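You operate a simulated robot arm through the tools that you are given. There is no shell and no other tool. Be economical: measure what you need, move in short steps, check, and stop when the job is done.

You run a simulated robot arm. Do the job below in one go: nothing can be reset, and whatever is moved stays where it is left.

TASK
Take the shut pink box and put it on the top of the wash table. Stack the M white size block from the top of the packing table on top of the L white size block. Put the 10 A white fuse from the top of the packing table on top of the bolts box and the 6 A white fuse on top of the green spool. Take the white spool and put it on top of the grey pad. Take the blue spool and leave it on the red cabinet top. Open the left packing drawer, take the grey corner piece on the top of the set-up table and put it away in the inside of the left packing drawer, then shut the drawer. Take the teal vacuum and put it on the top of the packing table. Fetch the beige corner piece and set it on top of the covers canister. Open the sealer table drawer. Any order will do. Set down upright: white spool.

Only the result counts: the job must be done as asked and must still hold three seconds after the hand-in. Knocking over, shifting, dropping, spilling or breaking anything else fails it. A push-on lid holds only when it is set on centred and level and pressed home; a screw cap is set on level and turned clockwise until tight.

THE ROBOT
A 7-joint arm with a fingered hand on a trunk, on a base that drives. Base frame: it is fixed to the floor where the robot stands at the start and does not move with it; the origin is under the middle of the robot, x ahead of it, y to its left, z up; the surface under the hand at the start is at about z = 0.8. Lengths are in m, angles in degrees, forces in N, time in s.
Its first joint turns from -149.0 to 149.0 degrees. Places, roughly: beige corner piece (6x6x5 cm) [1.2, -2.5, 0.8]; blue spool (7x7x6 cm) [1.1, -2.1, 0.8]; bolts box [0.5, -1, 0.75]; covers canister [1, -2, 0.75]; green spool (5x5x6 cm) [1.1, -1.1, 0.8]; grey corner piece (6x6x5 cm) [0.9, -1.9, 0.8]; grey pad (6x9x5 cm) [0.9, -1.8, 0.8]; inside of the left packing drawer [1, -0.8, 0.7]; left packing drawer [1.1, -0.8, 0.7]; red cabinet top [-1.7, 1.1, 0.9]; sealer table drawer [5.8, 3.2, 0.7]; shut pink box [0.5, -0.25, 1.5]; teal vacuum [1, -2.5, 0.75]; top of the packing table [0.8, -0.4, 0.8]; top of the wash table [-1.6, 2.2, 0.9]; white fuse [1, -1.25, 0.75]; white size block [0.75, -0.5, 0.75]; white spool (5x5x6 cm) [1.2, -1.8, 0.8]. Payload 3.5 kg.
The TCP is the grasp point between the finger pads, 0.03 m short of the fingertips. In the tool frame z runs along the fingers and y along their closing line. Largest opening 0.104 m; the body of the gripper starts 0.035 m behind the TCP. The gripper is a hand of 4 fingers: y runs from the thumb to the fingers, the wrist lies at [-0.015, -0.11, -0.186] in the tool frame, and closing takes about 1.5 s.
Orientation is told as [roll, pitch, yaw] about the base's x, y, z axes, in that order, counted from this pose: with the fingers straight down and the wrist toward the robot, the tool's x, y and z point along [0, 1, 0], [1, 0, 0] and [0, 0, -1] of the base frame.

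THE INTERFACE
- The arm moves only by the tool drive_tool. Its argument "rows" is a list of rows, each a list of 6 numbers: the shift along the tool's x, y, z in units of 100 mm (1.0 is 100 mm), then the turn, a rotation vector about the tool's x, y, z in units of 90 degrees (1.0 is 90 degrees). In form: [[x, y, z, rx, ry, rz], ...]. A call has 1 to 8 rows; each row is the pose to reach, as a shift and turn from the pose commanded when the call began, along the tool's axes at that moment. "jaw" is the gripper command, from -1 (shut) to 1 (fully open), values between in proportion, set as the call begins (left out, the last holds). A call with a number of a shift or a turn outside -1 to 1 is refused whole. A row lasts 0.2 s, in which the tool goes at most 0.05 m and 8.6 degrees; a call with a longer step from one row to the next is refused whole, and so is a gripper value outside its range. Where a pose cannot be reached the arm comes as near as it can. A force on the tool above 40 N (or 10 N above the force at the start of the call, whichever is more), or a blocked arm, ends the call early, and 0.2 s more pass. Each finger travels about 0.045 m/s and halts on what it meets, pressing with about 26 N; the grip force reading is that of the motor and also rises with nothing between the fingers. The clock runs only during rows and for 0.2 s after the last one: add rows that repeat a pose to give the fingers time. The reply holds the time, the measured pose of the TCP, the force on the tool along the base axes, the opening and the grip force, in the units named above and with some noise, with the torque about the TCP (base axes, N m) and any sound that the robot's microphone picked up, and new pictures: "show" is both (left out), scene, wrist or none.
- Cameras (640 x 400 px; columns grow to the right, rows downward): "scene" is now at [0.0306, 0.1416, 1.6244]; the picture's right is [-0.38, -0.93, 0.00], its down [-0.66, 0.27, -0.71] and it looks along [0.65, -0.27, -0.71] (base axes); focal length 265 px, centre (320, 200). "wrist" rides on the gripper at [0.061, -0.092, -0.13] in the tool frame; the picture's right is [-0.81, 0.28, -0.52], its down [-0.53, -0.71, 0.46] and it looks along [-0.24, 0.64, 0.72] (tool axes); focal length 275 px, centre (320, 200).
- slide_trunk(by): slides the trunk up (or, below 0, down) by that many m; the arm and the scene camera ride with it, the base frame stays. It gives what a move gives, with no picture.
- roll_base(legs): drives the robot by 1 to 6 legs, each [ahead, left, turn to the left] in m, m and degrees, along the robot's own axes; the way and the turn of a leg run together, so that a leg with both is an arc; at most 1.5 m and 180 degrees a leg. The arm and the cameras ride along, it lands a little off, and it stops where it bumps. It gives what a move gives, and a new picture of the scene camera.
- finger_targets(index, middle, ring, thumb_bend, thumb_turn): sets how far each is bent, from 0 (flat) to 1 (curled in); at 0.3 the hand is open as for a grip, at 0.7 the pads meet at the TCP. One left out holds its place. A second passes; each finger stops where it meets its share of the squeeze, and holds until it gets a number again. A gripper value or a shape takes the hand back. It gives what a move gives, with no picture; readings hold the bend of each and the force on the fingers (four entries, about 0 where the hand has none), thumb and palm. thumb_turn goes from beside the hand (0) to across from the fingers (1), as for a grip.
- grasp_type(shape): the hand has 4 fingers and takes this shape, open, in about a second: jaw (thumb against the fingers, like two jaws); tri (thumb and two fingers); tip (a fingertip pinch); poke (one finger out to press); point (the index stretched); flat (the hand flat); cup (the hand cupped); fist (a fist). The gripper value then closes the fingers along that shape, each until it touches; the sizes above hold for jaw. It gives what a move gives, with no picture.
- aim_head(pan, tilt): turns the head with the scene camera to pan (to the left, within 155 degrees either way) and tilt (down, from -29 to 69), counted from straight ahead of the robot. It gives what a move gives, and a new picture of the scene camera.
- measure_at(camera, pixels): for up to 12 pixels [column, row] of the newest picture of that camera ("zoom" is the newest enlarged one), the place [x, y, z] in the base frame of the surface seen there, good to about 0.003 m. It takes no simulated time.
- enlarge(camera, box): a new picture of the part [left, top, right, bottom] of that camera's present view, enlarged. It takes no simulated time.
- close_job(): hands the job in; it is judged then, once.

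Keep the steps short. Do not move on a guess: measure, check each grasp and each placing, and mend mistakes. In all there are 357 turns and 360 pictures (those below and enlarged ones count). Leave the gripper open and the arm clear of the work at the hand-in unless told otherwise, and finish with a single line.

The tools are called after "Call:" as name(argument=value, ...) on one line, values as JSON. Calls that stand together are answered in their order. drive_tool: Moves the arm, as the interface text tells. Its arguments: {"type":"object","properties":{"rows":{"type":"array","items":{"type":"array","items":{"type":"number"}}},"jaw":{"type":"number"},"show":{"type":"string","enum":["both","scene","wrist","none"]}},"required":["rows"]} The other tools are called the same way: slide_trunk (by) slides the trunk up or down; grasp_type (shape) gives the hand a shape; finger_targets (index, middle, ring, thumb_bend, thumb_turn) moves the fingers one by one; roll_base (legs) drives the base; aim_head (pan, tilt) turns the head that bears the scene camera; measure_at (camera, pixels) gives the place of the surface under pixels of a picture; enlarge (camera, box) takes an enlarged picture of a part of a camera's view; close_job () hands the job in.

At the start:

```text
t: 0.0
eef_pos: [0.5457, -0.5616, 1.0005]
tcp_rot: [0.0, 0.0, 0.0]
force: [-0.2, -0.4, 0.6]
ft_torque: [-0.03, -0.01, 0.0]
gripper_width: 0.1035
finger_force: 0.0
shape: jaw
bend: [0.3, 0.3, 0.3, 0.3, 0.98]
finger forces: [0.0, 0.0, 0.1, 0.1, 0.1, 0.0]
trunk travel left (down, up): [-0.675, 0.035]
robot x, y, heading: [0.0016, -0.0007, -0.0]
head pan, tilt: [-22.2, 45.2]
```

scene: 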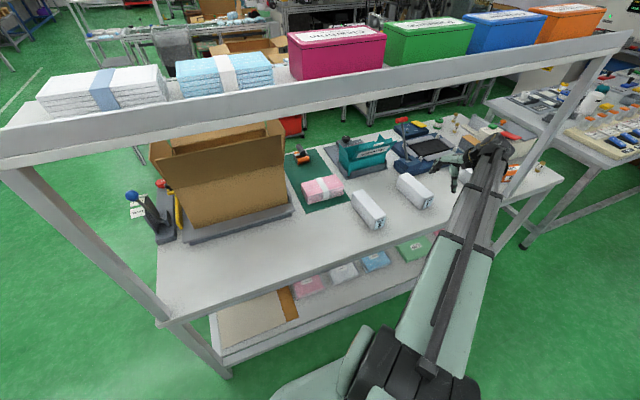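
wrist: 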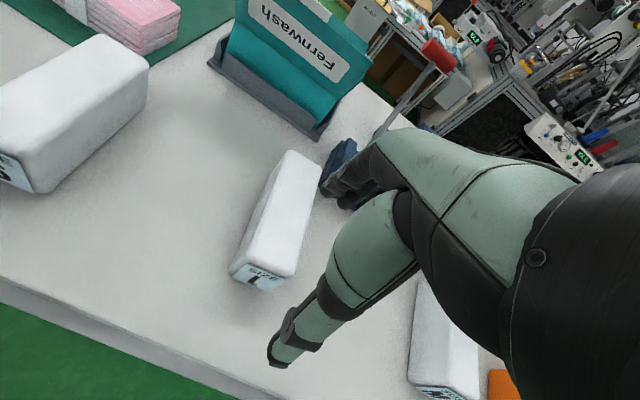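

I see the packing table with white blocks and a shelf with coloured boxes. First a closer look at the present view.

Call:
enlarge(camera="scene", box=[280, 100, 560, 280])

Call:
enlarge(camera="scene", box=[480, 60, 640, 180])

Call:
measure_at(camera="scene", pixels=[[335, 60], [290, 45], [385, 40], [300, 80], [384, 68], [368, 210], [415, 190], [60, 110], [600, 60], [400, 250], [230, 320]])

```text
2.22 times, centred on (420, 190) of scene
```

zoom: 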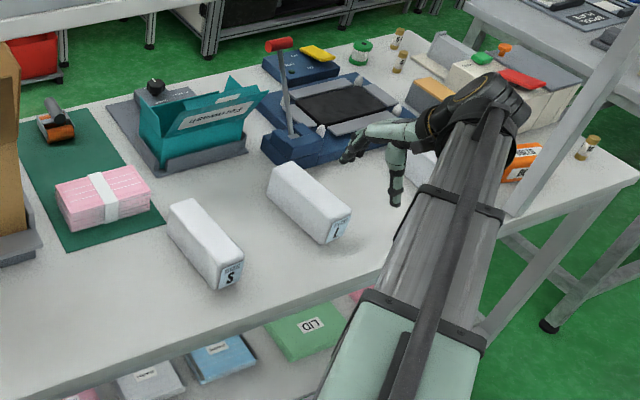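

```text
3.33 times, centred on (560, 120) of scene
```

zoom: 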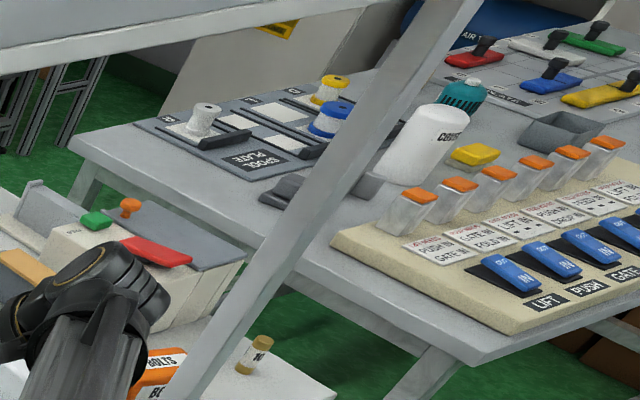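

```text
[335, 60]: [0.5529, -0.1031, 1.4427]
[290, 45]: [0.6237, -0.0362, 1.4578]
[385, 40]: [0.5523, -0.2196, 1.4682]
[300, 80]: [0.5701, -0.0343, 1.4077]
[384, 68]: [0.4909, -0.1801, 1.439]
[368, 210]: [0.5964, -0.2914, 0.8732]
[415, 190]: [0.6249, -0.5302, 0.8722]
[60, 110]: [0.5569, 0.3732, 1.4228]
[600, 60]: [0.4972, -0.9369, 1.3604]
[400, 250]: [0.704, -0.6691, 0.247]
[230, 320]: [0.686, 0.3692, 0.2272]
```

Call:
aim_head(pan=-15, tilt=20)

Call:
aim_head(pan=-65, tilt=30)

Call:
aim_head(pan=120, tilt=25)

Call:
aim_head(pan=30, tilt=15)

```text
t: 0.9
eef_pos: [0.5473, -0.5612, 1.0003]
tcp_rot: [0.0, -0.1, 0.0]
force: [0.1, -0.2, -0.9]
ft_torque: [0.01, 0.0, -0.01]
gripper_width: 0.1034
finger_force: 0.2
shape: jaw
bend: [0.3, 0.3, 0.3, 0.3, 0.98]
finger forces: [0.1, 0.1, 0.0, 0.0, 0.0, 0.0]
trunk travel left (down, up): [-0.675, 0.035]
robot x, y, heading: [-0.0033, 0.0026, -0.0]
head pan, tilt: [-15.0, 20.0]
```

scene: 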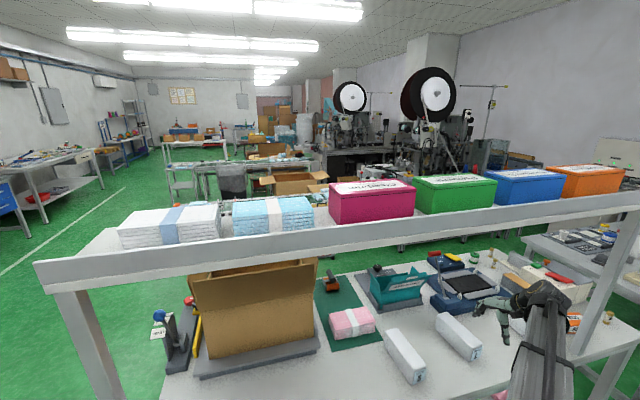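

```text
t: 2.1
eef_pos: [0.547, -0.5618, 0.9999]
tcp_rot: [0.0, 0.0, 0.0]
force: [-0.4, 0.0, 0.0]
ft_torque: [0.02, 0.04, 0.04]
gripper_width: 0.1038
finger_force: 0.1
shape: jaw
bend: [0.3, 0.3, 0.3, 0.3, 0.98]
finger forces: [0.1, 0.0, 0.0, 0.0, 0.0, 0.0]
trunk travel left (down, up): [-0.675, 0.035]
robot x, y, heading: [-0.0011, 0.0, -0.1]
head pan, tilt: [-65.0, 30.0]
```

scene: 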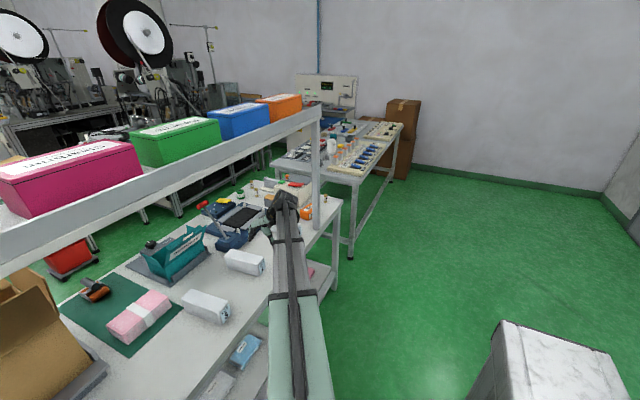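

```text
t: 4.8
eef_pos: [0.547, -0.5612, 1.0004]
tcp_rot: [-0.2, 0.0, 0.0]
force: [0.7, 0.3, -0.5]
ft_torque: [0.03, 0.0, -0.04]
gripper_width: 0.1036
finger_force: 0.1
shape: jaw
bend: [0.3, 0.3, 0.3, 0.3, 0.98]
finger forces: [0.0, 0.0, 0.1, 0.1, 0.0, 0.1]
trunk travel left (down, up): [-0.675, 0.035]
robot x, y, heading: [0.0026, -0.0012, -0.3]
head pan, tilt: [120.0, 25.0]
```

scene: 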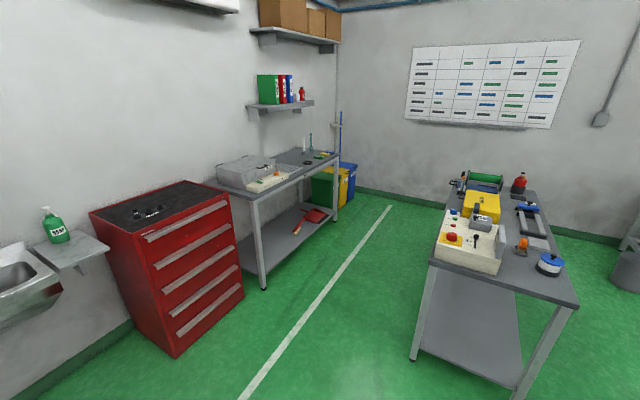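

```text
t: 6.5
eef_pos: [0.547, -0.5605, 1.0005]
tcp_rot: [0.0, 0.0, 0.0]
force: [0.4, -0.4, -0.6]
ft_torque: [0.0, -0.01, 0.0]
gripper_width: 0.1036
finger_force: 0.1
shape: jaw
bend: [0.3, 0.3, 0.3, 0.3, 0.98]
finger forces: [0.1, 0.0, 0.0, 0.0, 0.0, 0.0]
trunk travel left (down, up): [-0.675, 0.035]
robot x, y, heading: [0.0002, 0.0023, 0.4]
head pan, tilt: [30.0, 15.0]
```

scene: 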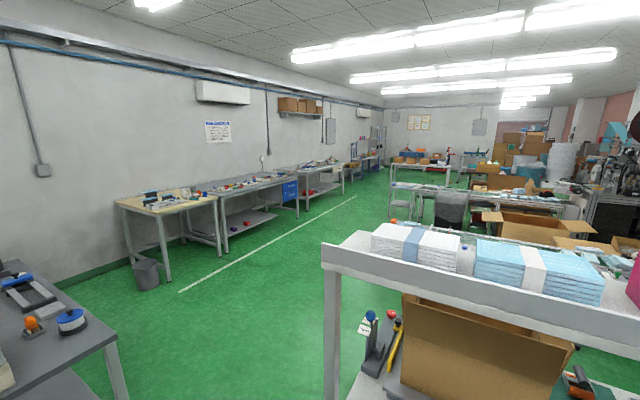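

Call:
enlarge(camera="wrist", box=[380, 260, 540, 400])

Call:
aim_head(pan=-45, tilt=40)

Call:
enlarge(camera="scene", box=[260, 60, 500, 210])

```text
2.86 times, centred on (460, 330) of wrist
```

zoom: 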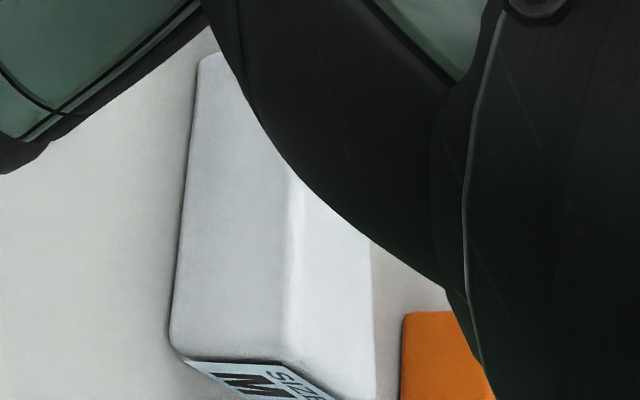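

```text
t: 7.9
eef_pos: [0.5472, -0.5609, 1.0004]
tcp_rot: [0.1, 0.0, 0.0]
force: [-0.5, 0.2, 0.2]
ft_torque: [-0.01, 0.02, -0.03]
gripper_width: 0.1036
finger_force: 0.0
shape: jaw
bend: [0.3, 0.3, 0.3, 0.3, 0.98]
finger forces: [0.1, 0.0, 0.0, 0.0, 0.0, 0.0]
trunk travel left (down, up): [-0.675, 0.035]
robot x, y, heading: [-0.0025, 0.0, 0.2]
head pan, tilt: [-45.0, 40.0]
```

scene: 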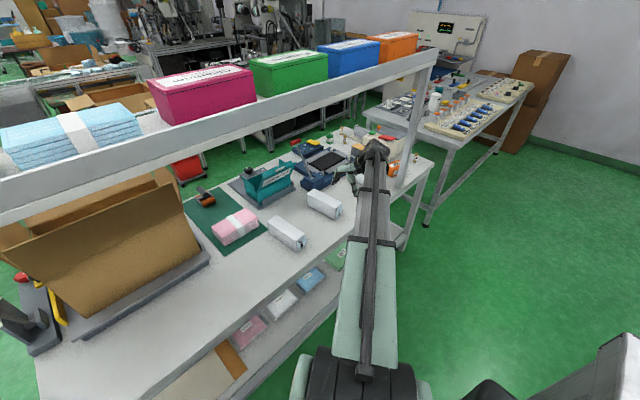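

```text
2.67 times, centred on (380, 135) of scene
```

zoom: 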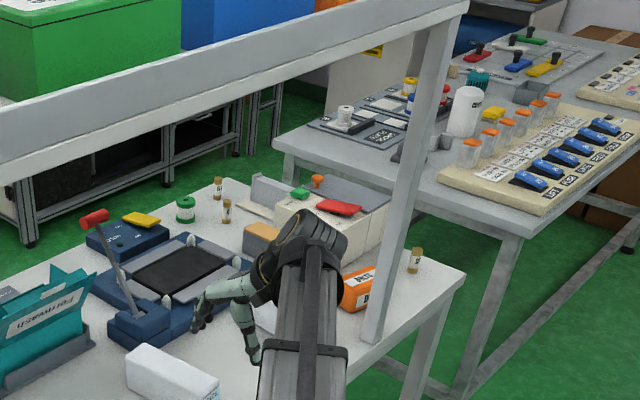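

Call:
measure_at(camera="scene", pixels=[[610, 380], [560, 360], [420, 190], [405, 255], [440, 85], [40, 395], [450, 300], [380, 90], [520, 395]])

Call:
aim_head(pan=-120, tilt=35)

```text
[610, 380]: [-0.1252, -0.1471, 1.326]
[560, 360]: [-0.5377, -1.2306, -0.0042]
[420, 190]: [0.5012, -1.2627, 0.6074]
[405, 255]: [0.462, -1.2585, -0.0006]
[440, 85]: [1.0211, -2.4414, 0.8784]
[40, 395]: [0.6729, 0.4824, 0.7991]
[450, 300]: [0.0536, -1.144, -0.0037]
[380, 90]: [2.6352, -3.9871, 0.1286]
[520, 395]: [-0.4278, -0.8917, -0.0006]
```

```text
t: 9.4
eef_pos: [0.5475, -0.5612, 1.0005]
tcp_rot: [0.0, 0.0, 0.1]
force: [0.8, -0.2, 0.0]
ft_torque: [0.02, -0.01, 0.0]
gripper_width: 0.1037
finger_force: 0.1
shape: jaw
bend: [0.3, 0.3, 0.3, 0.3, 0.98]
finger forces: [0.0, 0.0, 0.1, 0.0, 0.1, 0.0]
trunk travel left (down, up): [-0.675, 0.035]
robot x, y, heading: [0.0004, 0.0031, -0.1]
head pan, tilt: [-120.0, 35.0]
```

scene: 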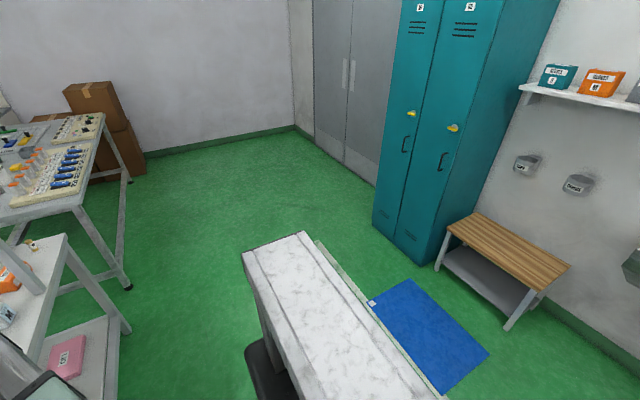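

The area to the right is free floor. I drive 0.55 m right so the blocks M and L are both in reach.

Call:
roll_base(legs=[[-0.03, -0.62, 0]])

Call:
aim_head(pan=-5, tilt=50)

```text
t: 11.7
eef_pos: [0.5287, -0.8938, 0.9995]
tcp_rot: [0.7, 0.2, 0.5]
force: [-2.0, 7.0, 2.5]
ft_torque: [-0.75, -0.08, -0.31]
gripper_width: 0.1038
finger_force: 0.1
shape: jaw
bend: [0.3, 0.3, 0.3, 0.3, 0.98]
finger forces: [0.1, 0.0, 0.0, 0.1, 0.0, 6.7]
trunk travel left (down, up): [-0.675, 0.035]
robot x, y, heading: [-0.0134, -0.3361, -0.1]
head pan, tilt: [-120.0, 35.0]
stopped in leg 1: the force on the tool passed its limit at 114 N (the readings are from after the stop); the commanded pose is now the measured one
```

scene: 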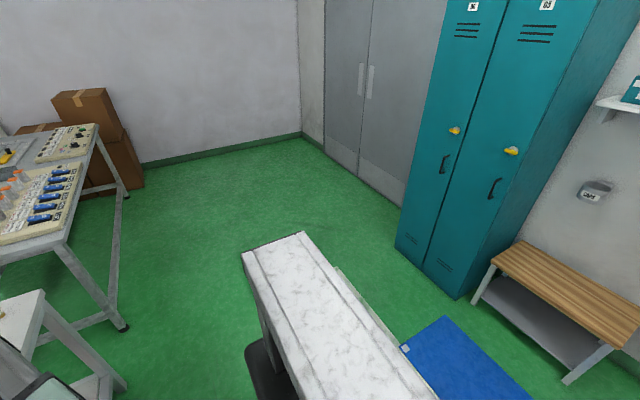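

```text
t: 13.6
eef_pos: [0.527, -0.8934, 1.0004]
tcp_rot: [0.7, 0.1, 0.6]
force: [-1.6, 10.2, 2.1]
ft_torque: [-1.02, -0.04, -0.4]
gripper_width: 0.1035
finger_force: 0.1
shape: jaw
bend: [0.3, 0.3, 0.3, 0.3, 0.98]
finger forces: [0.1, 0.1, 0.1, 0.0, 0.0, 9.6]
trunk travel left (down, up): [-0.675, 0.035]
robot x, y, heading: [-0.0152, -0.3422, -0.3]
head pan, tilt: [-5.0, 50.0]
```

scene: 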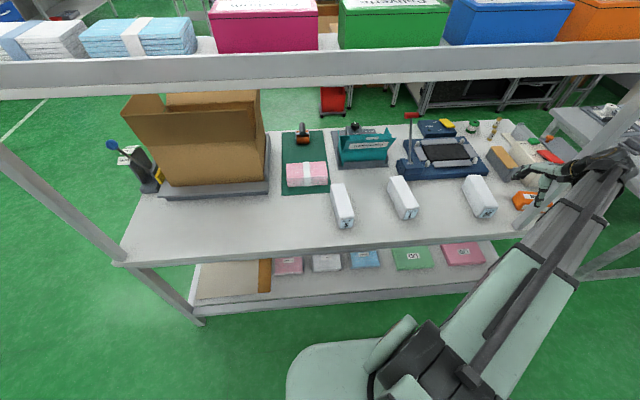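

The hand touched the shelf post at the right. I back off to the left and then bring the arm in front.

Call:
roll_base(legs=[[0, 0.12, 0]])

Call:
enlarge(camera="scene", box=[320, 100, 640, 260])

```text
t: 14.8
eef_pos: [0.5277, -0.7751, 1.0001]
tcp_rot: [0.7, 0.2, 0.4]
force: [0.0, -1.5, -0.1]
ft_torque: [-0.06, 0.01, 0.0]
gripper_width: 0.1036
finger_force: 0.0
shape: jaw
bend: [0.3, 0.3, 0.3, 0.3, 0.98]
finger forces: [0.0, 0.0, 0.0, 0.1, 0.0, 0.0]
trunk travel left (down, up): [-0.675, 0.035]
robot x, y, heading: [-0.0148, -0.2171, -0.1]
head pan, tilt: [-5.0, 50.0]
```

scene: 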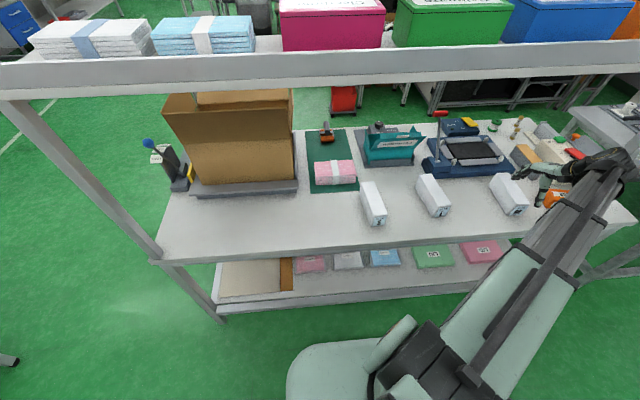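

```text
2.00 times, centred on (480, 180) of scene
```

zoom: 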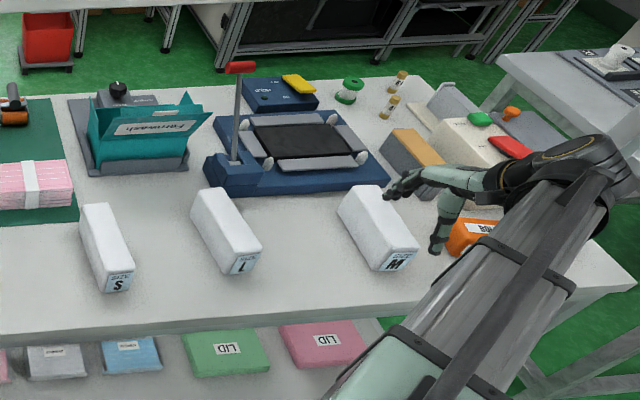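

Call:
measure_at(camera="zoom", pixels=[[196, 192], [212, 191], [230, 248], [258, 240], [343, 192], [378, 186], [380, 250], [416, 240], [398, 262], [245, 265], [80, 310], [300, 310]])

Call:
measure_at(camera="scene", pixels=[[300, 62], [600, 45], [300, 88], [20, 90], [285, 15], [380, 15], [288, 45], [378, 44]])

```text
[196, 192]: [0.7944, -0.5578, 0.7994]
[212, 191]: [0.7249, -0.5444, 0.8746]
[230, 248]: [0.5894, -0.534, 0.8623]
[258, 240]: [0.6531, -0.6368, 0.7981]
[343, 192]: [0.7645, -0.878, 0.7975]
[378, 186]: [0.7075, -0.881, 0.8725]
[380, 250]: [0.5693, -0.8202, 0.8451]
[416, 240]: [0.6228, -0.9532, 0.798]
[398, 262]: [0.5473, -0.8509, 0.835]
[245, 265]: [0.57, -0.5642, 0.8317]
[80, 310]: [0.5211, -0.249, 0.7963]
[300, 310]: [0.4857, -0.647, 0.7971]
```

```text
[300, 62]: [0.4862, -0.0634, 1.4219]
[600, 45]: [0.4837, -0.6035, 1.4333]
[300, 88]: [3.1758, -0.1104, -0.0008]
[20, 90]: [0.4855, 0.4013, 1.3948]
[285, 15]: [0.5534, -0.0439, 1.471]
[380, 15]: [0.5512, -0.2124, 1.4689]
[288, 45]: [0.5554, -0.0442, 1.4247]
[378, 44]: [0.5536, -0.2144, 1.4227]
```

Call:
aim_head(pan=-40, tilt=45)

Call:
enlarge(camera="scene", box=[260, 20, 520, 180])

```text
t: 15.8
eef_pos: [0.5279, -0.7761, 0.9992]
tcp_rot: [0.8, 0.2, 0.4]
force: [0.3, -0.2, -0.5]
ft_torque: [0.04, -0.02, 0.0]
gripper_width: 0.1037
finger_force: 0.1
shape: jaw
bend: [0.3, 0.3, 0.3, 0.3, 0.98]
finger forces: [0.1, 0.1, 0.1, 0.1, 0.0, 0.0]
trunk travel left (down, up): [-0.675, 0.035]
robot x, y, heading: [-0.018, -0.2196, -0.4]
head pan, tilt: [-40.0, 45.0]
```

scene: 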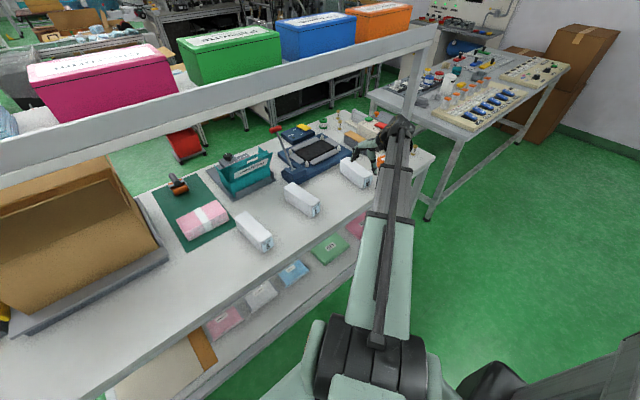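

```text
2.46 times, centred on (390, 100) of scene
```

zoom: 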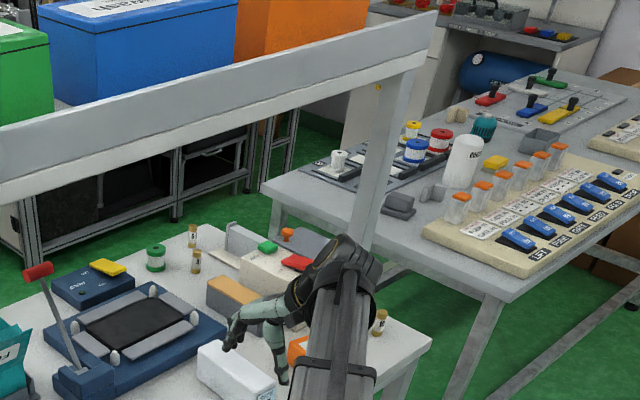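

Call:
measure_at(camera="zoom", pixels=[[370, 200], [390, 120], [405, 345], [378, 330], [154, 245], [192, 230], [196, 255], [250, 345], [420, 30], [350, 225], [395, 90]])

```text
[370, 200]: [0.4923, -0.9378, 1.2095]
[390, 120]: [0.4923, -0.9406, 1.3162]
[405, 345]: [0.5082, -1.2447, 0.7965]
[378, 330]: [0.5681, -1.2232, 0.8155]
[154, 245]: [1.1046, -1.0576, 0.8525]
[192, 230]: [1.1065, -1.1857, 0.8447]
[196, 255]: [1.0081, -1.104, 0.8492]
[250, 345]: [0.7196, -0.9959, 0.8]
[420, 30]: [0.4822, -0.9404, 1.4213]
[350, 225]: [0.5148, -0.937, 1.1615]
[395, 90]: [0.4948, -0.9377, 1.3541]
```

Post stands at (0.49..0.51, -0.94). I turn the hand yaw −90° (wrist to the left) while shifting left, so it fits the blocks' narrow sides.

Call:
drive_tool(rows=[[0.12, 0, 0, 0, 0, 0.094], [0.24, 0.05, 0, 0, 0, 0.188], [0.36, 0.1, 0, 0, 0, 0.282], [0.48, 0.15, 0, 0, 0, 0.376], [0.6, 0.2, 0, 0, 0, 0.47], [0.72, 0.25, 0, 0, 0, 0.564], [0.84, 0.3, 0, 0, 0, 0.658], [0.96, 0.35, 0, 0, 0, 0.75]], show="none")

Call:
drive_tool(rows=[[0, 0, 0, 0, 0, 0.083], [0, 0, 0, 0, 0, 0.166], [0, 0, 0, 0, 0, 0.25]], show="none")

Call:
roll_base(legs=[[0, -0.33, 0]])

```text
t: 17.6
eef_pos: [0.5609, -0.6787, 1.0008]
tcp_rot: [0.1, 0.7, -67.2]
force: [0.0, 0.2, -1.3]
ft_torque: [0.0, 0.01, 0.05]
gripper_width: 0.1038
finger_force: 0.0
shape: jaw
bend: [0.3, 0.3, 0.3, 0.3, 0.98]
finger forces: [0.0, 0.0, 0.0, 0.1, 0.0, 0.0]
trunk travel left (down, up): [-0.675, 0.035]
robot x, y, heading: [-0.0183, -0.2231, -0.5]
head pan, tilt: [-40.0, 45.0]
```

```text
t: 18.4
eef_pos: [0.56, -0.6792, 0.9997]
tcp_rot: [-0.2, 0.7, -89.7]
force: [-0.2, 0.0, 0.2]
ft_torque: [-0.01, -0.01, -0.01]
gripper_width: 0.1037
finger_force: 0.0
shape: jaw
bend: [0.3, 0.3, 0.3, 0.3, 0.98]
finger forces: [0.0, 0.0, 0.0, 0.0, 0.0, 0.1]
trunk travel left (down, up): [-0.675, 0.035]
robot x, y, heading: [-0.0187, -0.2182, -0.5]
head pan, tilt: [-40.0, 45.0]
```

```text
t: 20.8
eef_pos: [0.564, -1.0035, 0.9995]
tcp_rot: [-0.3, 0.7, -89.0]
force: [-0.6, -1.4, -0.2]
ft_torque: [-0.01, 0.03, 0.0]
gripper_width: 0.1041
finger_force: 0.1
shape: jaw
bend: [0.3, 0.3, 0.3, 0.3, 0.98]
finger forces: [0.0, 0.0, 0.0, 0.0, 0.1, 0.4]
trunk travel left (down, up): [-0.675, 0.035]
robot x, y, heading: [-0.0207, -0.5504, -0.5]
head pan, tilt: [-40.0, 45.0]
stopped in leg 1: the robot was blocked; the commanded pose is now the measured one
```

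scene: 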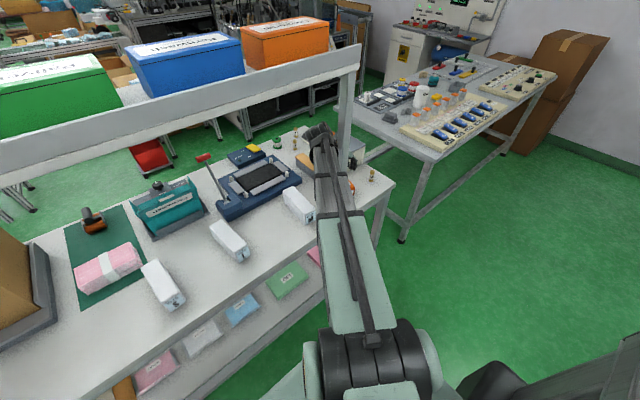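

I shift the hand left 0.14 m off the post to above block M.

Call:
drive_tool(rows=[[0, -0.4, 0, 0, 0, 0], [0, -0.8, 0, 0, 0, 0], [0.3, -1.0, 0, 0, 0, 0], [0.7, -1.0, 0, 0, 0, 0]], show="none")

Call:
drive_tool(rows=[[0.1, -0.4, 0, 0, 0, 0], [0.1, -0.8, 0, 0, 0, 0]], show="both")

Call:
aim_head(pan=-15, tilt=55)

```text
t: 21.8
eef_pos: [0.63, -0.9043, 0.9995]
tcp_rot: [-0.1, 0.8, -89.3]
force: [0.3, 0.4, -0.2]
ft_torque: [0.0, 0.01, 0.03]
gripper_width: 0.1038
finger_force: 0.1
shape: jaw
bend: [0.3, 0.3, 0.3, 0.3, 0.98]
finger forces: [0.1, 0.1, 0.0, 0.1, 0.0, 0.0]
trunk travel left (down, up): [-0.675, 0.035]
robot x, y, heading: [-0.0152, -0.5468, -0.7]
head pan, tilt: [-40.0, 45.0]
```

```text
t: 22.4
eef_pos: [0.6387, -0.8224, 0.9998]
tcp_rot: [-0.1, 0.8, -89.3]
force: [0.3, -0.5, 0.3]
ft_torque: [-0.04, 0.0, -0.01]
gripper_width: 0.1038
finger_force: 0.0
shape: jaw
bend: [0.3, 0.3, 0.3, 0.3, 0.98]
finger forces: [0.1, 0.0, 0.1, 0.0, 0.1, 0.0]
trunk travel left (down, up): [-0.675, 0.035]
robot x, y, heading: [-0.0164, -0.5509, -0.3]
head pan, tilt: [-40.0, 45.0]
```

scene: 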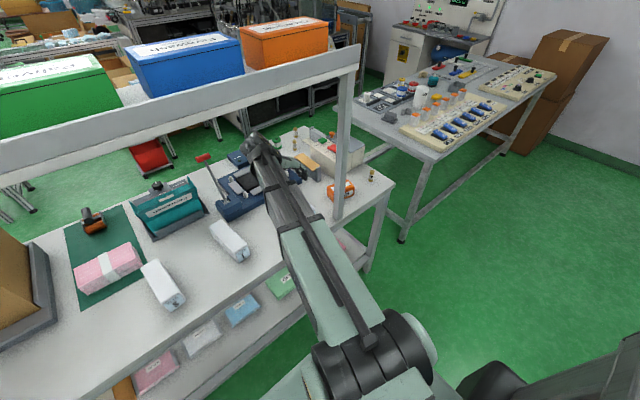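
wrist: 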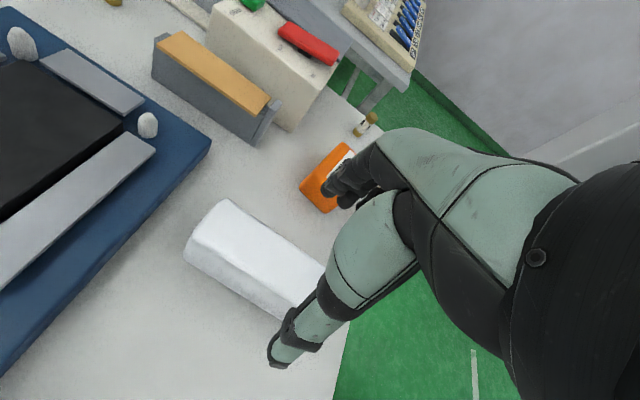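

```text
t: 23.2
eef_pos: [0.6381, -0.8225, 0.9986]
tcp_rot: [-0.2, 0.8, -89.2]
force: [0.8, -0.2, 0.2]
ft_torque: [-0.02, 0.02, 0.02]
gripper_width: 0.1041
finger_force: 0.0
shape: jaw
bend: [0.3, 0.3, 0.3, 0.3, 0.98]
finger forces: [0.0, 0.0, 0.1, 0.0, 0.0, 0.1]
trunk travel left (down, up): [-0.675, 0.035]
robot x, y, heading: [-0.016, -0.5496, -0.6]
head pan, tilt: [-15.0, 55.0]
```

scene: 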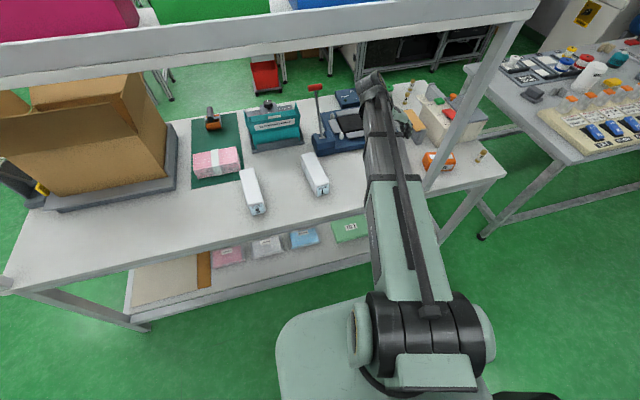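

Call:
measure_at(camera="wrist", pixels=[[228, 206], [192, 240], [320, 266], [280, 305], [250, 250], [340, 160], [310, 180], [330, 200], [250, 290], [205, 265]])

Call:
enlarge(camera="scene", box=[260, 120, 380, 210])

Call:
enlarge(camera="wrist", box=[170, 100, 410, 350])

```text
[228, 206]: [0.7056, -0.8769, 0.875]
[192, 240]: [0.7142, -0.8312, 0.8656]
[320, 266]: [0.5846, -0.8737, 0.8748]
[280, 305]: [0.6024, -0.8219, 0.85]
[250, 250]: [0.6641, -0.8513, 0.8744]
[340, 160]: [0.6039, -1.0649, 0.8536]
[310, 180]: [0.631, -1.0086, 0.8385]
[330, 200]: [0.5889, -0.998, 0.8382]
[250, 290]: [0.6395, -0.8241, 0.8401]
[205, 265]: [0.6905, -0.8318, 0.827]
```

```text
4.44 times, centred on (320, 165) of scene
```

zoom: 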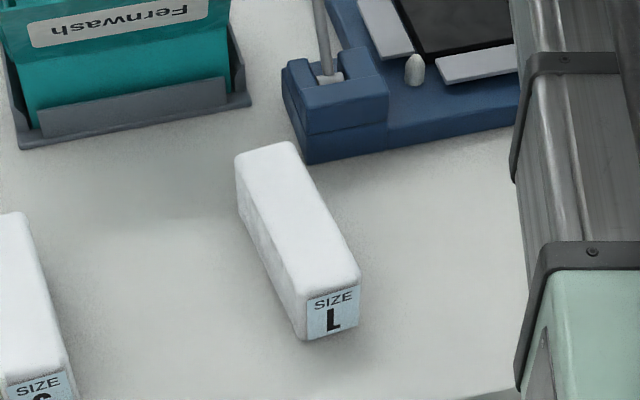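

```text
1.60 times, centred on (290, 225) of wrist
```

zoom: 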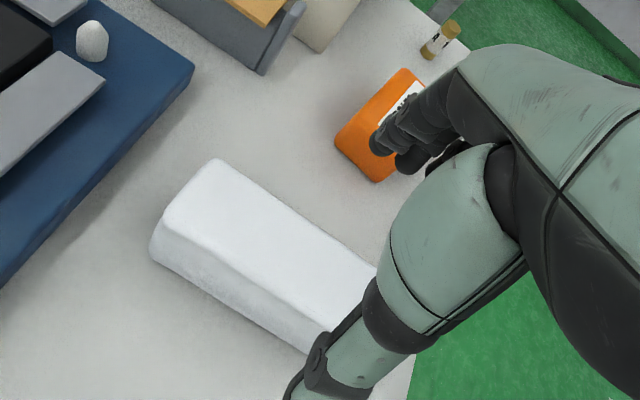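

Call:
measure_at(camera="scene", pixels=[[302, 157], [313, 154], [316, 185], [327, 181], [308, 165], [320, 172], [322, 167], [313, 175], [310, 185], [314, 168]])

```text
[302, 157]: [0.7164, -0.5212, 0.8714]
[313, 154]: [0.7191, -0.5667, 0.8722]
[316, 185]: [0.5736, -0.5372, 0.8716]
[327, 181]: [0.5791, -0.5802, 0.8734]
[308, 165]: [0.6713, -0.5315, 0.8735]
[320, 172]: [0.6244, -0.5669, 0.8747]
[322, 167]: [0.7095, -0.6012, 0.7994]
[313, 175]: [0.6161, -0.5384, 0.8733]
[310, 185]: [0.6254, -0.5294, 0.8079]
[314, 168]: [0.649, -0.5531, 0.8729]
```

L block: centre (0.647, −0.551), top 0.873, axis yaw +6°. M block: centre about (0.637, −0.851), yaw −6°. Lower over M.

Call:
drive_tool(rows=[[0, 0.15, 0.1, 0, 0, 0.07], [0, 0.29, 0.3, 0, 0, 0.07], [0, 0.29, 0.6, 0, 0, 0.07], [0, 0.29, 0.9, 0, 0, 0.07]])

```text
t: 24.2
eef_pos: [0.6399, -0.8475, 0.9115]
tcp_rot: [-0.3, 0.8, -95.6]
force: [-0.3, 0.2, 0.5]
ft_torque: [-0.05, 0.01, 0.01]
gripper_width: 0.1042
finger_force: 0.0
shape: jaw
bend: [0.3, 0.3, 0.3, 0.3, 0.98]
finger forces: [0.0, 0.1, 0.0, 0.1, 0.0, 0.0]
trunk travel left (down, up): [-0.675, 0.035]
robot x, y, heading: [-0.0158, -0.5466, -0.5]
head pan, tilt: [-15.0, 55.0]
```

scene: 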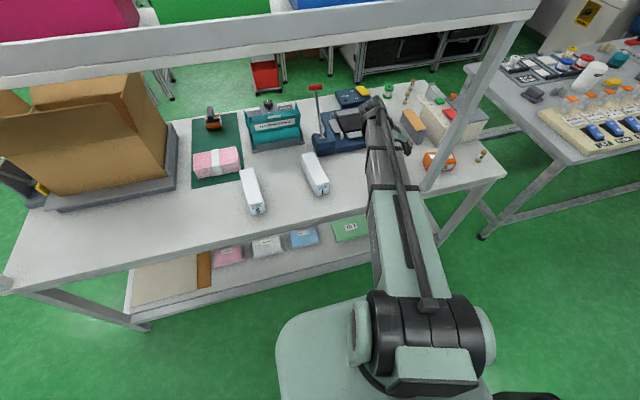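
wrist: 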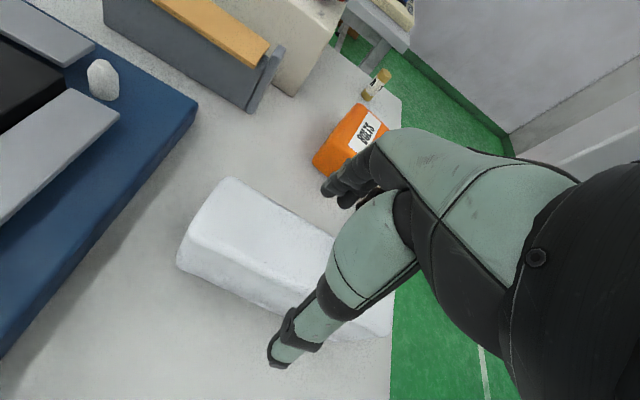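

Block sits between thumb (280,350) and fingers (345,190). Lower further.

Call:
drive_tool(rows=[[0, 0.03, 0.2, 0, 0, 0], [0, 0.03, 0.4, 0, 0, 0], [0, 0.03, 0.63, 0, 0, 0]], show="wrist")

```text
t: 25.0
eef_pos: [0.6409, -0.8537, 0.8489]
tcp_rot: [-0.3, 0.9, -95.6]
force: [0.1, 0.3, 0.1]
ft_torque: [0.0, -0.01, -0.01]
gripper_width: 0.1041
finger_force: 0.1
shape: jaw
bend: [0.3, 0.3, 0.3, 0.3, 0.98]
finger forces: [0.0, 0.0, 0.1, 0.0, 0.1, 0.1]
trunk travel left (down, up): [-0.675, 0.035]
robot x, y, heading: [-0.0227, -0.5485, -0.6]
head pan, tilt: [-15.0, 55.0]
```

wrist: 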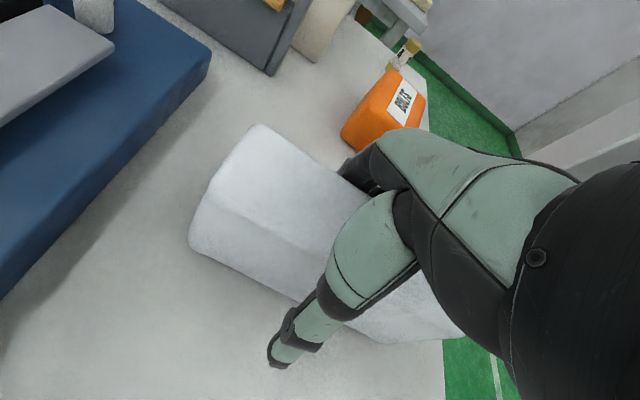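

Hand is around the block. Close.

Call:
drive_tool(rows=[[0, 0, 0, 0, 0, 0], [0, 0, 0, 0, 0, 0], [0, 0, 0, 0, 0, 0], [0, 0, 0, 0, 0, 0], [0, 0, 0, 0, 0, 0], [0, 0, 0, 0, 0, 0], [0, 0, 0, 0, 0, 0]], jaw=-1, show="wrist")

Call:
drive_tool(rows=[[0, 0, -0.3, 0, 0, 0], [0, 0, -0.6, 0, 0, 0], [0, 0, -0.9, 0, 0, 0]], show="wrist")

```text
t: 26.6
eef_pos: [0.6403, -0.853, 0.8499]
tcp_rot: [-0.3, 0.8, -95.5]
force: [0.1, 0.1, 0.1]
ft_torque: [0.01, -0.01, 0.06]
gripper_width: 0.0523
finger_force: 26.3
shape: jaw
bend: [0.74, 0.45, 0.41, 0.69, 1.0]
finger forces: [13.3, 7.2, 3.0, 0.1, 23.7, 0.0]
trunk travel left (down, up): [-0.675, 0.035]
robot x, y, heading: [-0.0186, -0.5523, -0.3]
head pan, tilt: [-15.0, 55.0]
```

wrist: 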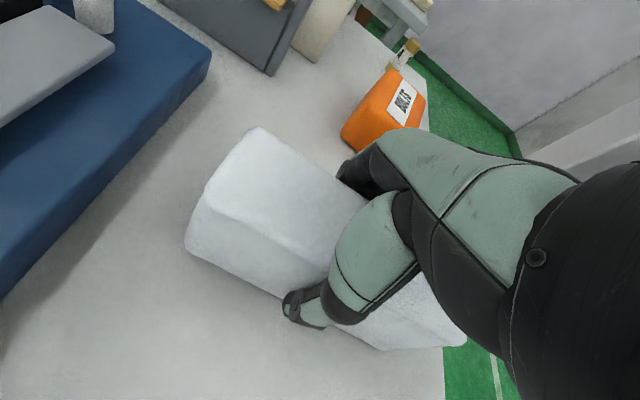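

```text
t: 27.4
eef_pos: [0.6427, -0.8558, 0.9388]
tcp_rot: [-0.3, 0.8, -95.6]
force: [-0.9, -0.3, -2.8]
ft_torque: [-0.02, -0.04, 0.02]
gripper_width: 0.0522
finger_force: 26.1
shape: jaw
bend: [0.74, 0.45, 0.42, 0.69, 1.0]
finger forces: [13.5, 7.0, 3.2, 0.1, 23.7, 0.1]
trunk travel left (down, up): [-0.675, 0.035]
robot x, y, heading: [-0.0201, -0.5509, -0.6]
head pan, tilt: [-15.0, 55.0]
```

wrist: 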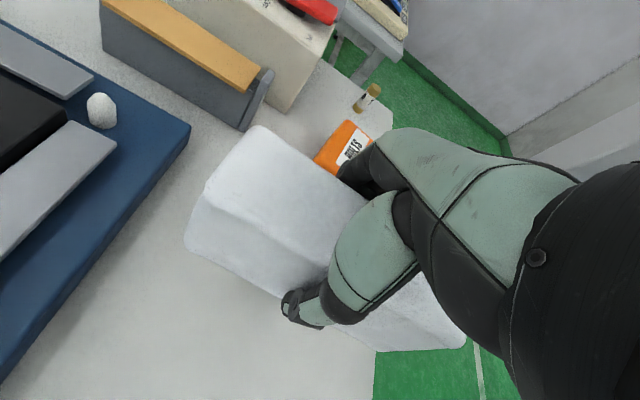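

Call:
measure_at(camera="wrist", pixels=[[258, 130], [212, 185], [190, 238], [225, 265], [285, 290], [455, 340], [370, 345], [360, 200], [310, 225], [240, 160], [330, 178]])

```text
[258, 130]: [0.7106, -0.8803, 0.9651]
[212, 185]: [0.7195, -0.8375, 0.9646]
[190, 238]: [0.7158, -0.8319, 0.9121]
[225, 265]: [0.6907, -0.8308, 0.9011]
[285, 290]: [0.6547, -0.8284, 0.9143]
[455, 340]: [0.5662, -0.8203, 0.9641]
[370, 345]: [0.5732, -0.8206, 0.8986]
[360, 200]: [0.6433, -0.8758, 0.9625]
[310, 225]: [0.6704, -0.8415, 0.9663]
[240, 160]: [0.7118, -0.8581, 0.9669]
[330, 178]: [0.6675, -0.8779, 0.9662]
```

Block is held level, centre (0.641,−0.852) near TCP. Raise, then carry left above L.

Call:
drive_tool(rows=[[0, 0, -0.4, 0, 0, 0], [-0.03, -0.35, -0.5, 0, 0, 0], [-0.05, -0.7, -0.5, 0, 0, 0], [-0.078, -1, -0.5, 0, 0, 0]], show="none")

Call:
drive_tool(rows=[[-0.02, -0.35, 0, 0, 0, 0], [-0.05, -0.7, 0, 0, 0, 0], [-0.078, -1, 0, 0, 0, 0]], show="none")

Call:
drive_tool(rows=[[-0.02, -0.35, 0, 0, 0, 0], [-0.05, -0.7, 0, 0, 0, -0.056], [-0.078, -1, 0, 0, 0, -0.112]], show="both")

```text
t: 28.4
eef_pos: [0.6403, -0.7557, 0.9906]
tcp_rot: [-0.3, 0.8, -95.5]
force: [-0.1, 0.7, -3.2]
ft_torque: [-0.02, -0.03, 0.03]
gripper_width: 0.0521
finger_force: 26.2
shape: jaw
bend: [0.74, 0.45, 0.42, 0.69, 1.0]
finger forces: [13.6, 7.0, 3.2, 0.0, 24.0, 0.0]
trunk travel left (down, up): [-0.675, 0.035]
robot x, y, heading: [-0.016, -0.5485, -0.4]
head pan, tilt: [-15.0, 55.0]
```

```text
t: 29.2
eef_pos: [0.6458, -0.6567, 0.993]
tcp_rot: [-0.3, 0.8, -95.5]
force: [0.2, -0.2, -2.7]
ft_torque: [0.01, -0.04, -0.04]
gripper_width: 0.052
finger_force: 25.8
shape: jaw
bend: [0.74, 0.45, 0.42, 0.69, 1.0]
finger forces: [13.6, 7.1, 3.3, 0.0, 23.9, 0.1]
trunk travel left (down, up): [-0.675, 0.035]
robot x, y, heading: [-0.0161, -0.5485, -0.5]
head pan, tilt: [-15.0, 55.0]
```

```text
t: 30.0
eef_pos: [0.6436, -0.5535, 0.9935]
tcp_rot: [-0.2, 0.8, -85.4]
force: [-0.3, 0.2, -3.1]
ft_torque: [0.02, -0.05, 0.02]
gripper_width: 0.0519
finger_force: 25.7
shape: jaw
bend: [0.74, 0.45, 0.42, 0.69, 1.0]
finger forces: [13.8, 7.2, 3.3, 0.0, 24.0, 0.1]
trunk travel left (down, up): [-0.675, 0.035]
robot x, y, heading: [-0.0169, -0.5543, -0.3]
head pan, tilt: [-15.0, 55.0]
```

scene: 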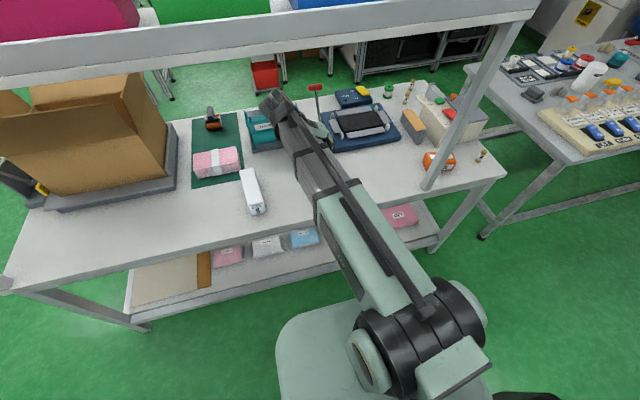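
wrist: 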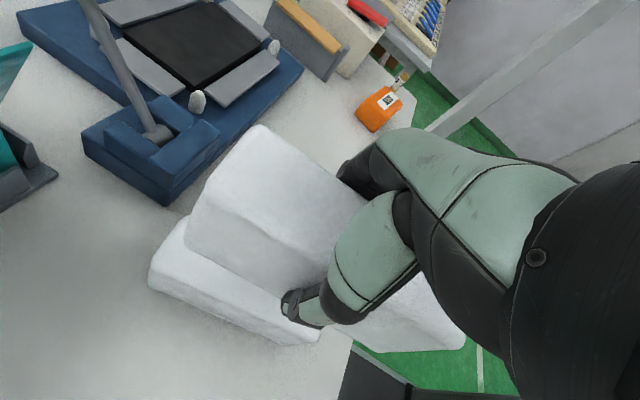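

Call:
measure_at(camera="wrist", pixels=[[260, 130], [190, 238], [240, 265], [152, 270], [185, 295], [250, 325], [300, 335], [455, 340], [370, 345], [175, 240], [210, 275]])

```text
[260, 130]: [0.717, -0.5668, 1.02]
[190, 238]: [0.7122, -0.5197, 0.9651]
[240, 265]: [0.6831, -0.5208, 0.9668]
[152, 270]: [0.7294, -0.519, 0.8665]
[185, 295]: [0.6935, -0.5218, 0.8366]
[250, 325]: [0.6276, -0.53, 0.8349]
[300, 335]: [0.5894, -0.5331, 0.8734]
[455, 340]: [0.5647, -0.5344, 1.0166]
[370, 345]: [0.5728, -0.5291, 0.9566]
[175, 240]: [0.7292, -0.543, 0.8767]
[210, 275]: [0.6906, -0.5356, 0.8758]
```

M is aligned over L; shift 8 mm ahead and lower to just above contact.

Call:
drive_tool(rows=[[0.08, 0, 0.2, 0, 0, 0], [0.08, 0, 0.45, 0, 0, 0], [0.08, 0, 0.6, 0, 0, 0], [0.08, 0, 0.66, 0, 0, 0]], show="wrist")

```text
t: 31.0
eef_pos: [0.6534, -0.5515, 0.9269]
tcp_rot: [-0.1, 0.7, -85.4]
force: [-0.6, -0.6, -2.1]
ft_torque: [-0.01, -0.03, 0.03]
gripper_width: 0.0518
finger_force: 25.6
shape: jaw
bend: [0.74, 0.45, 0.42, 0.69, 1.0]
finger forces: [13.7, 7.1, 3.3, 0.0, 24.0, 0.1]
trunk travel left (down, up): [-0.675, 0.035]
robot x, y, heading: [-0.0204, -0.5493, -0.6]
head pan, tilt: [-15.0, 55.0]
```

wrist: 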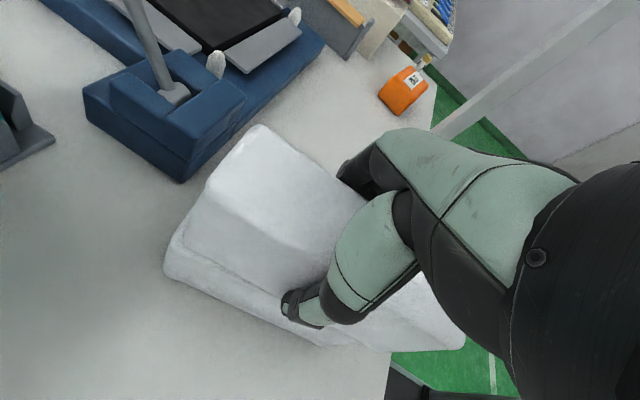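

Call:
drive_tool(rows=[[0, 0, 0.03, 0, 0, 0], [0, 0, 0.03, 0, 0, 0]], show="none")

```text
t: 31.6
eef_pos: [0.6554, -0.5537, 0.9242]
tcp_rot: [-0.1, 0.9, -85.4]
force: [0.0, -0.5, -3.4]
ft_torque: [0.01, 0.0, 0.02]
gripper_width: 0.0519
finger_force: 26.0
shape: jaw
bend: [0.74, 0.45, 0.42, 0.69, 1.0]
finger forces: [13.7, 7.1, 3.3, 0.0, 24.0, 0.1]
trunk travel left (down, up): [-0.675, 0.035]
robot x, y, heading: [-0.0138, -0.5492, -0.4]
head pan, tilt: [-15.0, 55.0]
```

Call:
drive_tool(rows=[[0, 0, 0.02, 0, 0, 0], [0, 0, 0.04, 0, 0, 0], [0, 0, 0.04, 0, 0, 0]], show="none")

```text
t: 32.4
eef_pos: [0.6538, -0.5515, 0.9216]
tcp_rot: [0.0, 0.7, -85.6]
force: [5.1, -2.4, 27.6]
ft_torque: [-0.07, -0.04, 0.15]
gripper_width: 0.0531
finger_force: 26.2
shape: jaw
bend: [0.74, 0.45, 0.42, 0.69, 0.99]
finger forces: [16.1, 9.2, 4.3, 0.0, 26.7, 0.0]
trunk travel left (down, up): [-0.675, 0.035]
robot x, y, heading: [-0.0168, -0.5464, -0.3]
head pan, tilt: [-15.0, 55.0]
```

Contact (27 N). Ease 2 mm and open.

Call:
drive_tool(rows=[[0, 0, -0.02, 0, 0, 0], [0, 0, -0.02, 0, 0, 0]], show="none")

Call:
drive_tool(rows=[[0, 0, 0, 0, 0, 0], [0, 0, 0, 0, 0, 0], [0, 0, 0, 0, 0, 0], [0, 0, 0, 0, 0, 0], [0, 0, 0, 0, 0, 0], [0, 0, 0, 0, 0, 0]], jaw=1, show="wrist")

```text
t: 33.0
eef_pos: [0.652, -0.5516, 0.9214]
tcp_rot: [-0.1, 0.8, -85.5]
force: [7.0, -3.0, 22.3]
ft_torque: [-0.15, -0.12, 0.16]
gripper_width: 0.053
finger_force: 26.1
shape: jaw
bend: [0.74, 0.45, 0.42, 0.69, 0.99]
finger forces: [16.2, 9.2, 4.2, 0.0, 25.9, 0.0]
trunk travel left (down, up): [-0.675, 0.035]
robot x, y, heading: [-0.0176, -0.5489, -0.3]
head pan, tilt: [-15.0, 55.0]
```

```text
t: 34.4
eef_pos: [0.6534, -0.5526, 0.9214]
tcp_rot: [-0.1, 0.7, -85.5]
force: [0.9, 0.0, 0.3]
ft_torque: [0.02, -0.03, 0.01]
gripper_width: 0.1037
finger_force: 0.0
shape: jaw
bend: [0.3, 0.3, 0.3, 0.3, 0.98]
finger forces: [0.1, 0.1, 0.1, 0.0, 0.0, 0.0]
trunk travel left (down, up): [-0.675, 0.035]
robot x, y, heading: [-0.0202, -0.5472, -0.4]
head pan, tilt: [-15.0, 55.0]
```

wrist: 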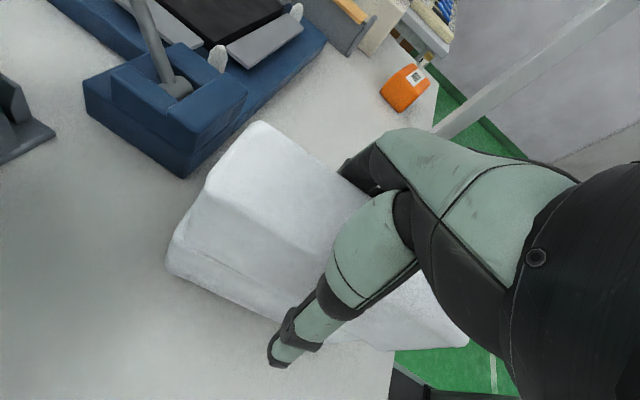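

Released; raise straight up and look.

Call:
drive_tool(rows=[[0, 0, -0.35, 0, 0, 0], [0, 0, -0.8, 0, 0, 0], [0, 0, -1, 0, 0, 0]], show="none")

Call:
drive_tool(rows=[[0, 0, -0.35, 0, 0, 0], [-0.2, -0.3, -0.5, 0, 0, 0], [-0.5, -0.6, -0.5, 0, 0, 0]], show="both")

```text
t: 35.2
eef_pos: [0.6548, -0.5556, 1.0214]
tcp_rot: [0.0, 0.8, -85.4]
force: [0.4, 0.1, -0.2]
ft_torque: [-0.02, 0.01, 0.0]
gripper_width: 0.1039
finger_force: 0.0
shape: jaw
bend: [0.3, 0.3, 0.3, 0.3, 0.98]
finger forces: [0.0, 0.0, 0.1, 0.1, 0.1, 0.0]
trunk travel left (down, up): [-0.675, 0.035]
robot x, y, heading: [-0.0178, -0.551, -0.5]
head pan, tilt: [-15.0, 55.0]
```

```text
t: 36.0
eef_pos: [0.603, -0.5001, 1.072]
tcp_rot: [-0.1, 0.8, -85.5]
force: [0.1, -0.1, -0.2]
ft_torque: [0.02, 0.01, 0.01]
gripper_width: 0.1036
finger_force: 0.0
shape: jaw
bend: [0.3, 0.3, 0.3, 0.3, 0.98]
finger forces: [0.1, 0.1, 0.0, 0.0, 0.1, 0.0]
trunk travel left (down, up): [-0.675, 0.035]
robot x, y, heading: [-0.0191, -0.5452, -0.4]
head pan, tilt: [-15.0, 55.0]
```

scene: 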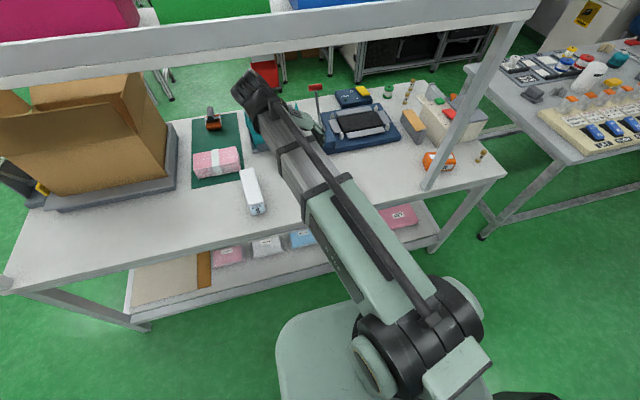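
wrist: 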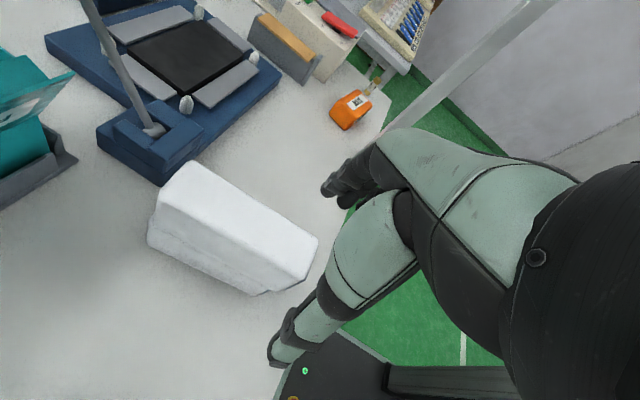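

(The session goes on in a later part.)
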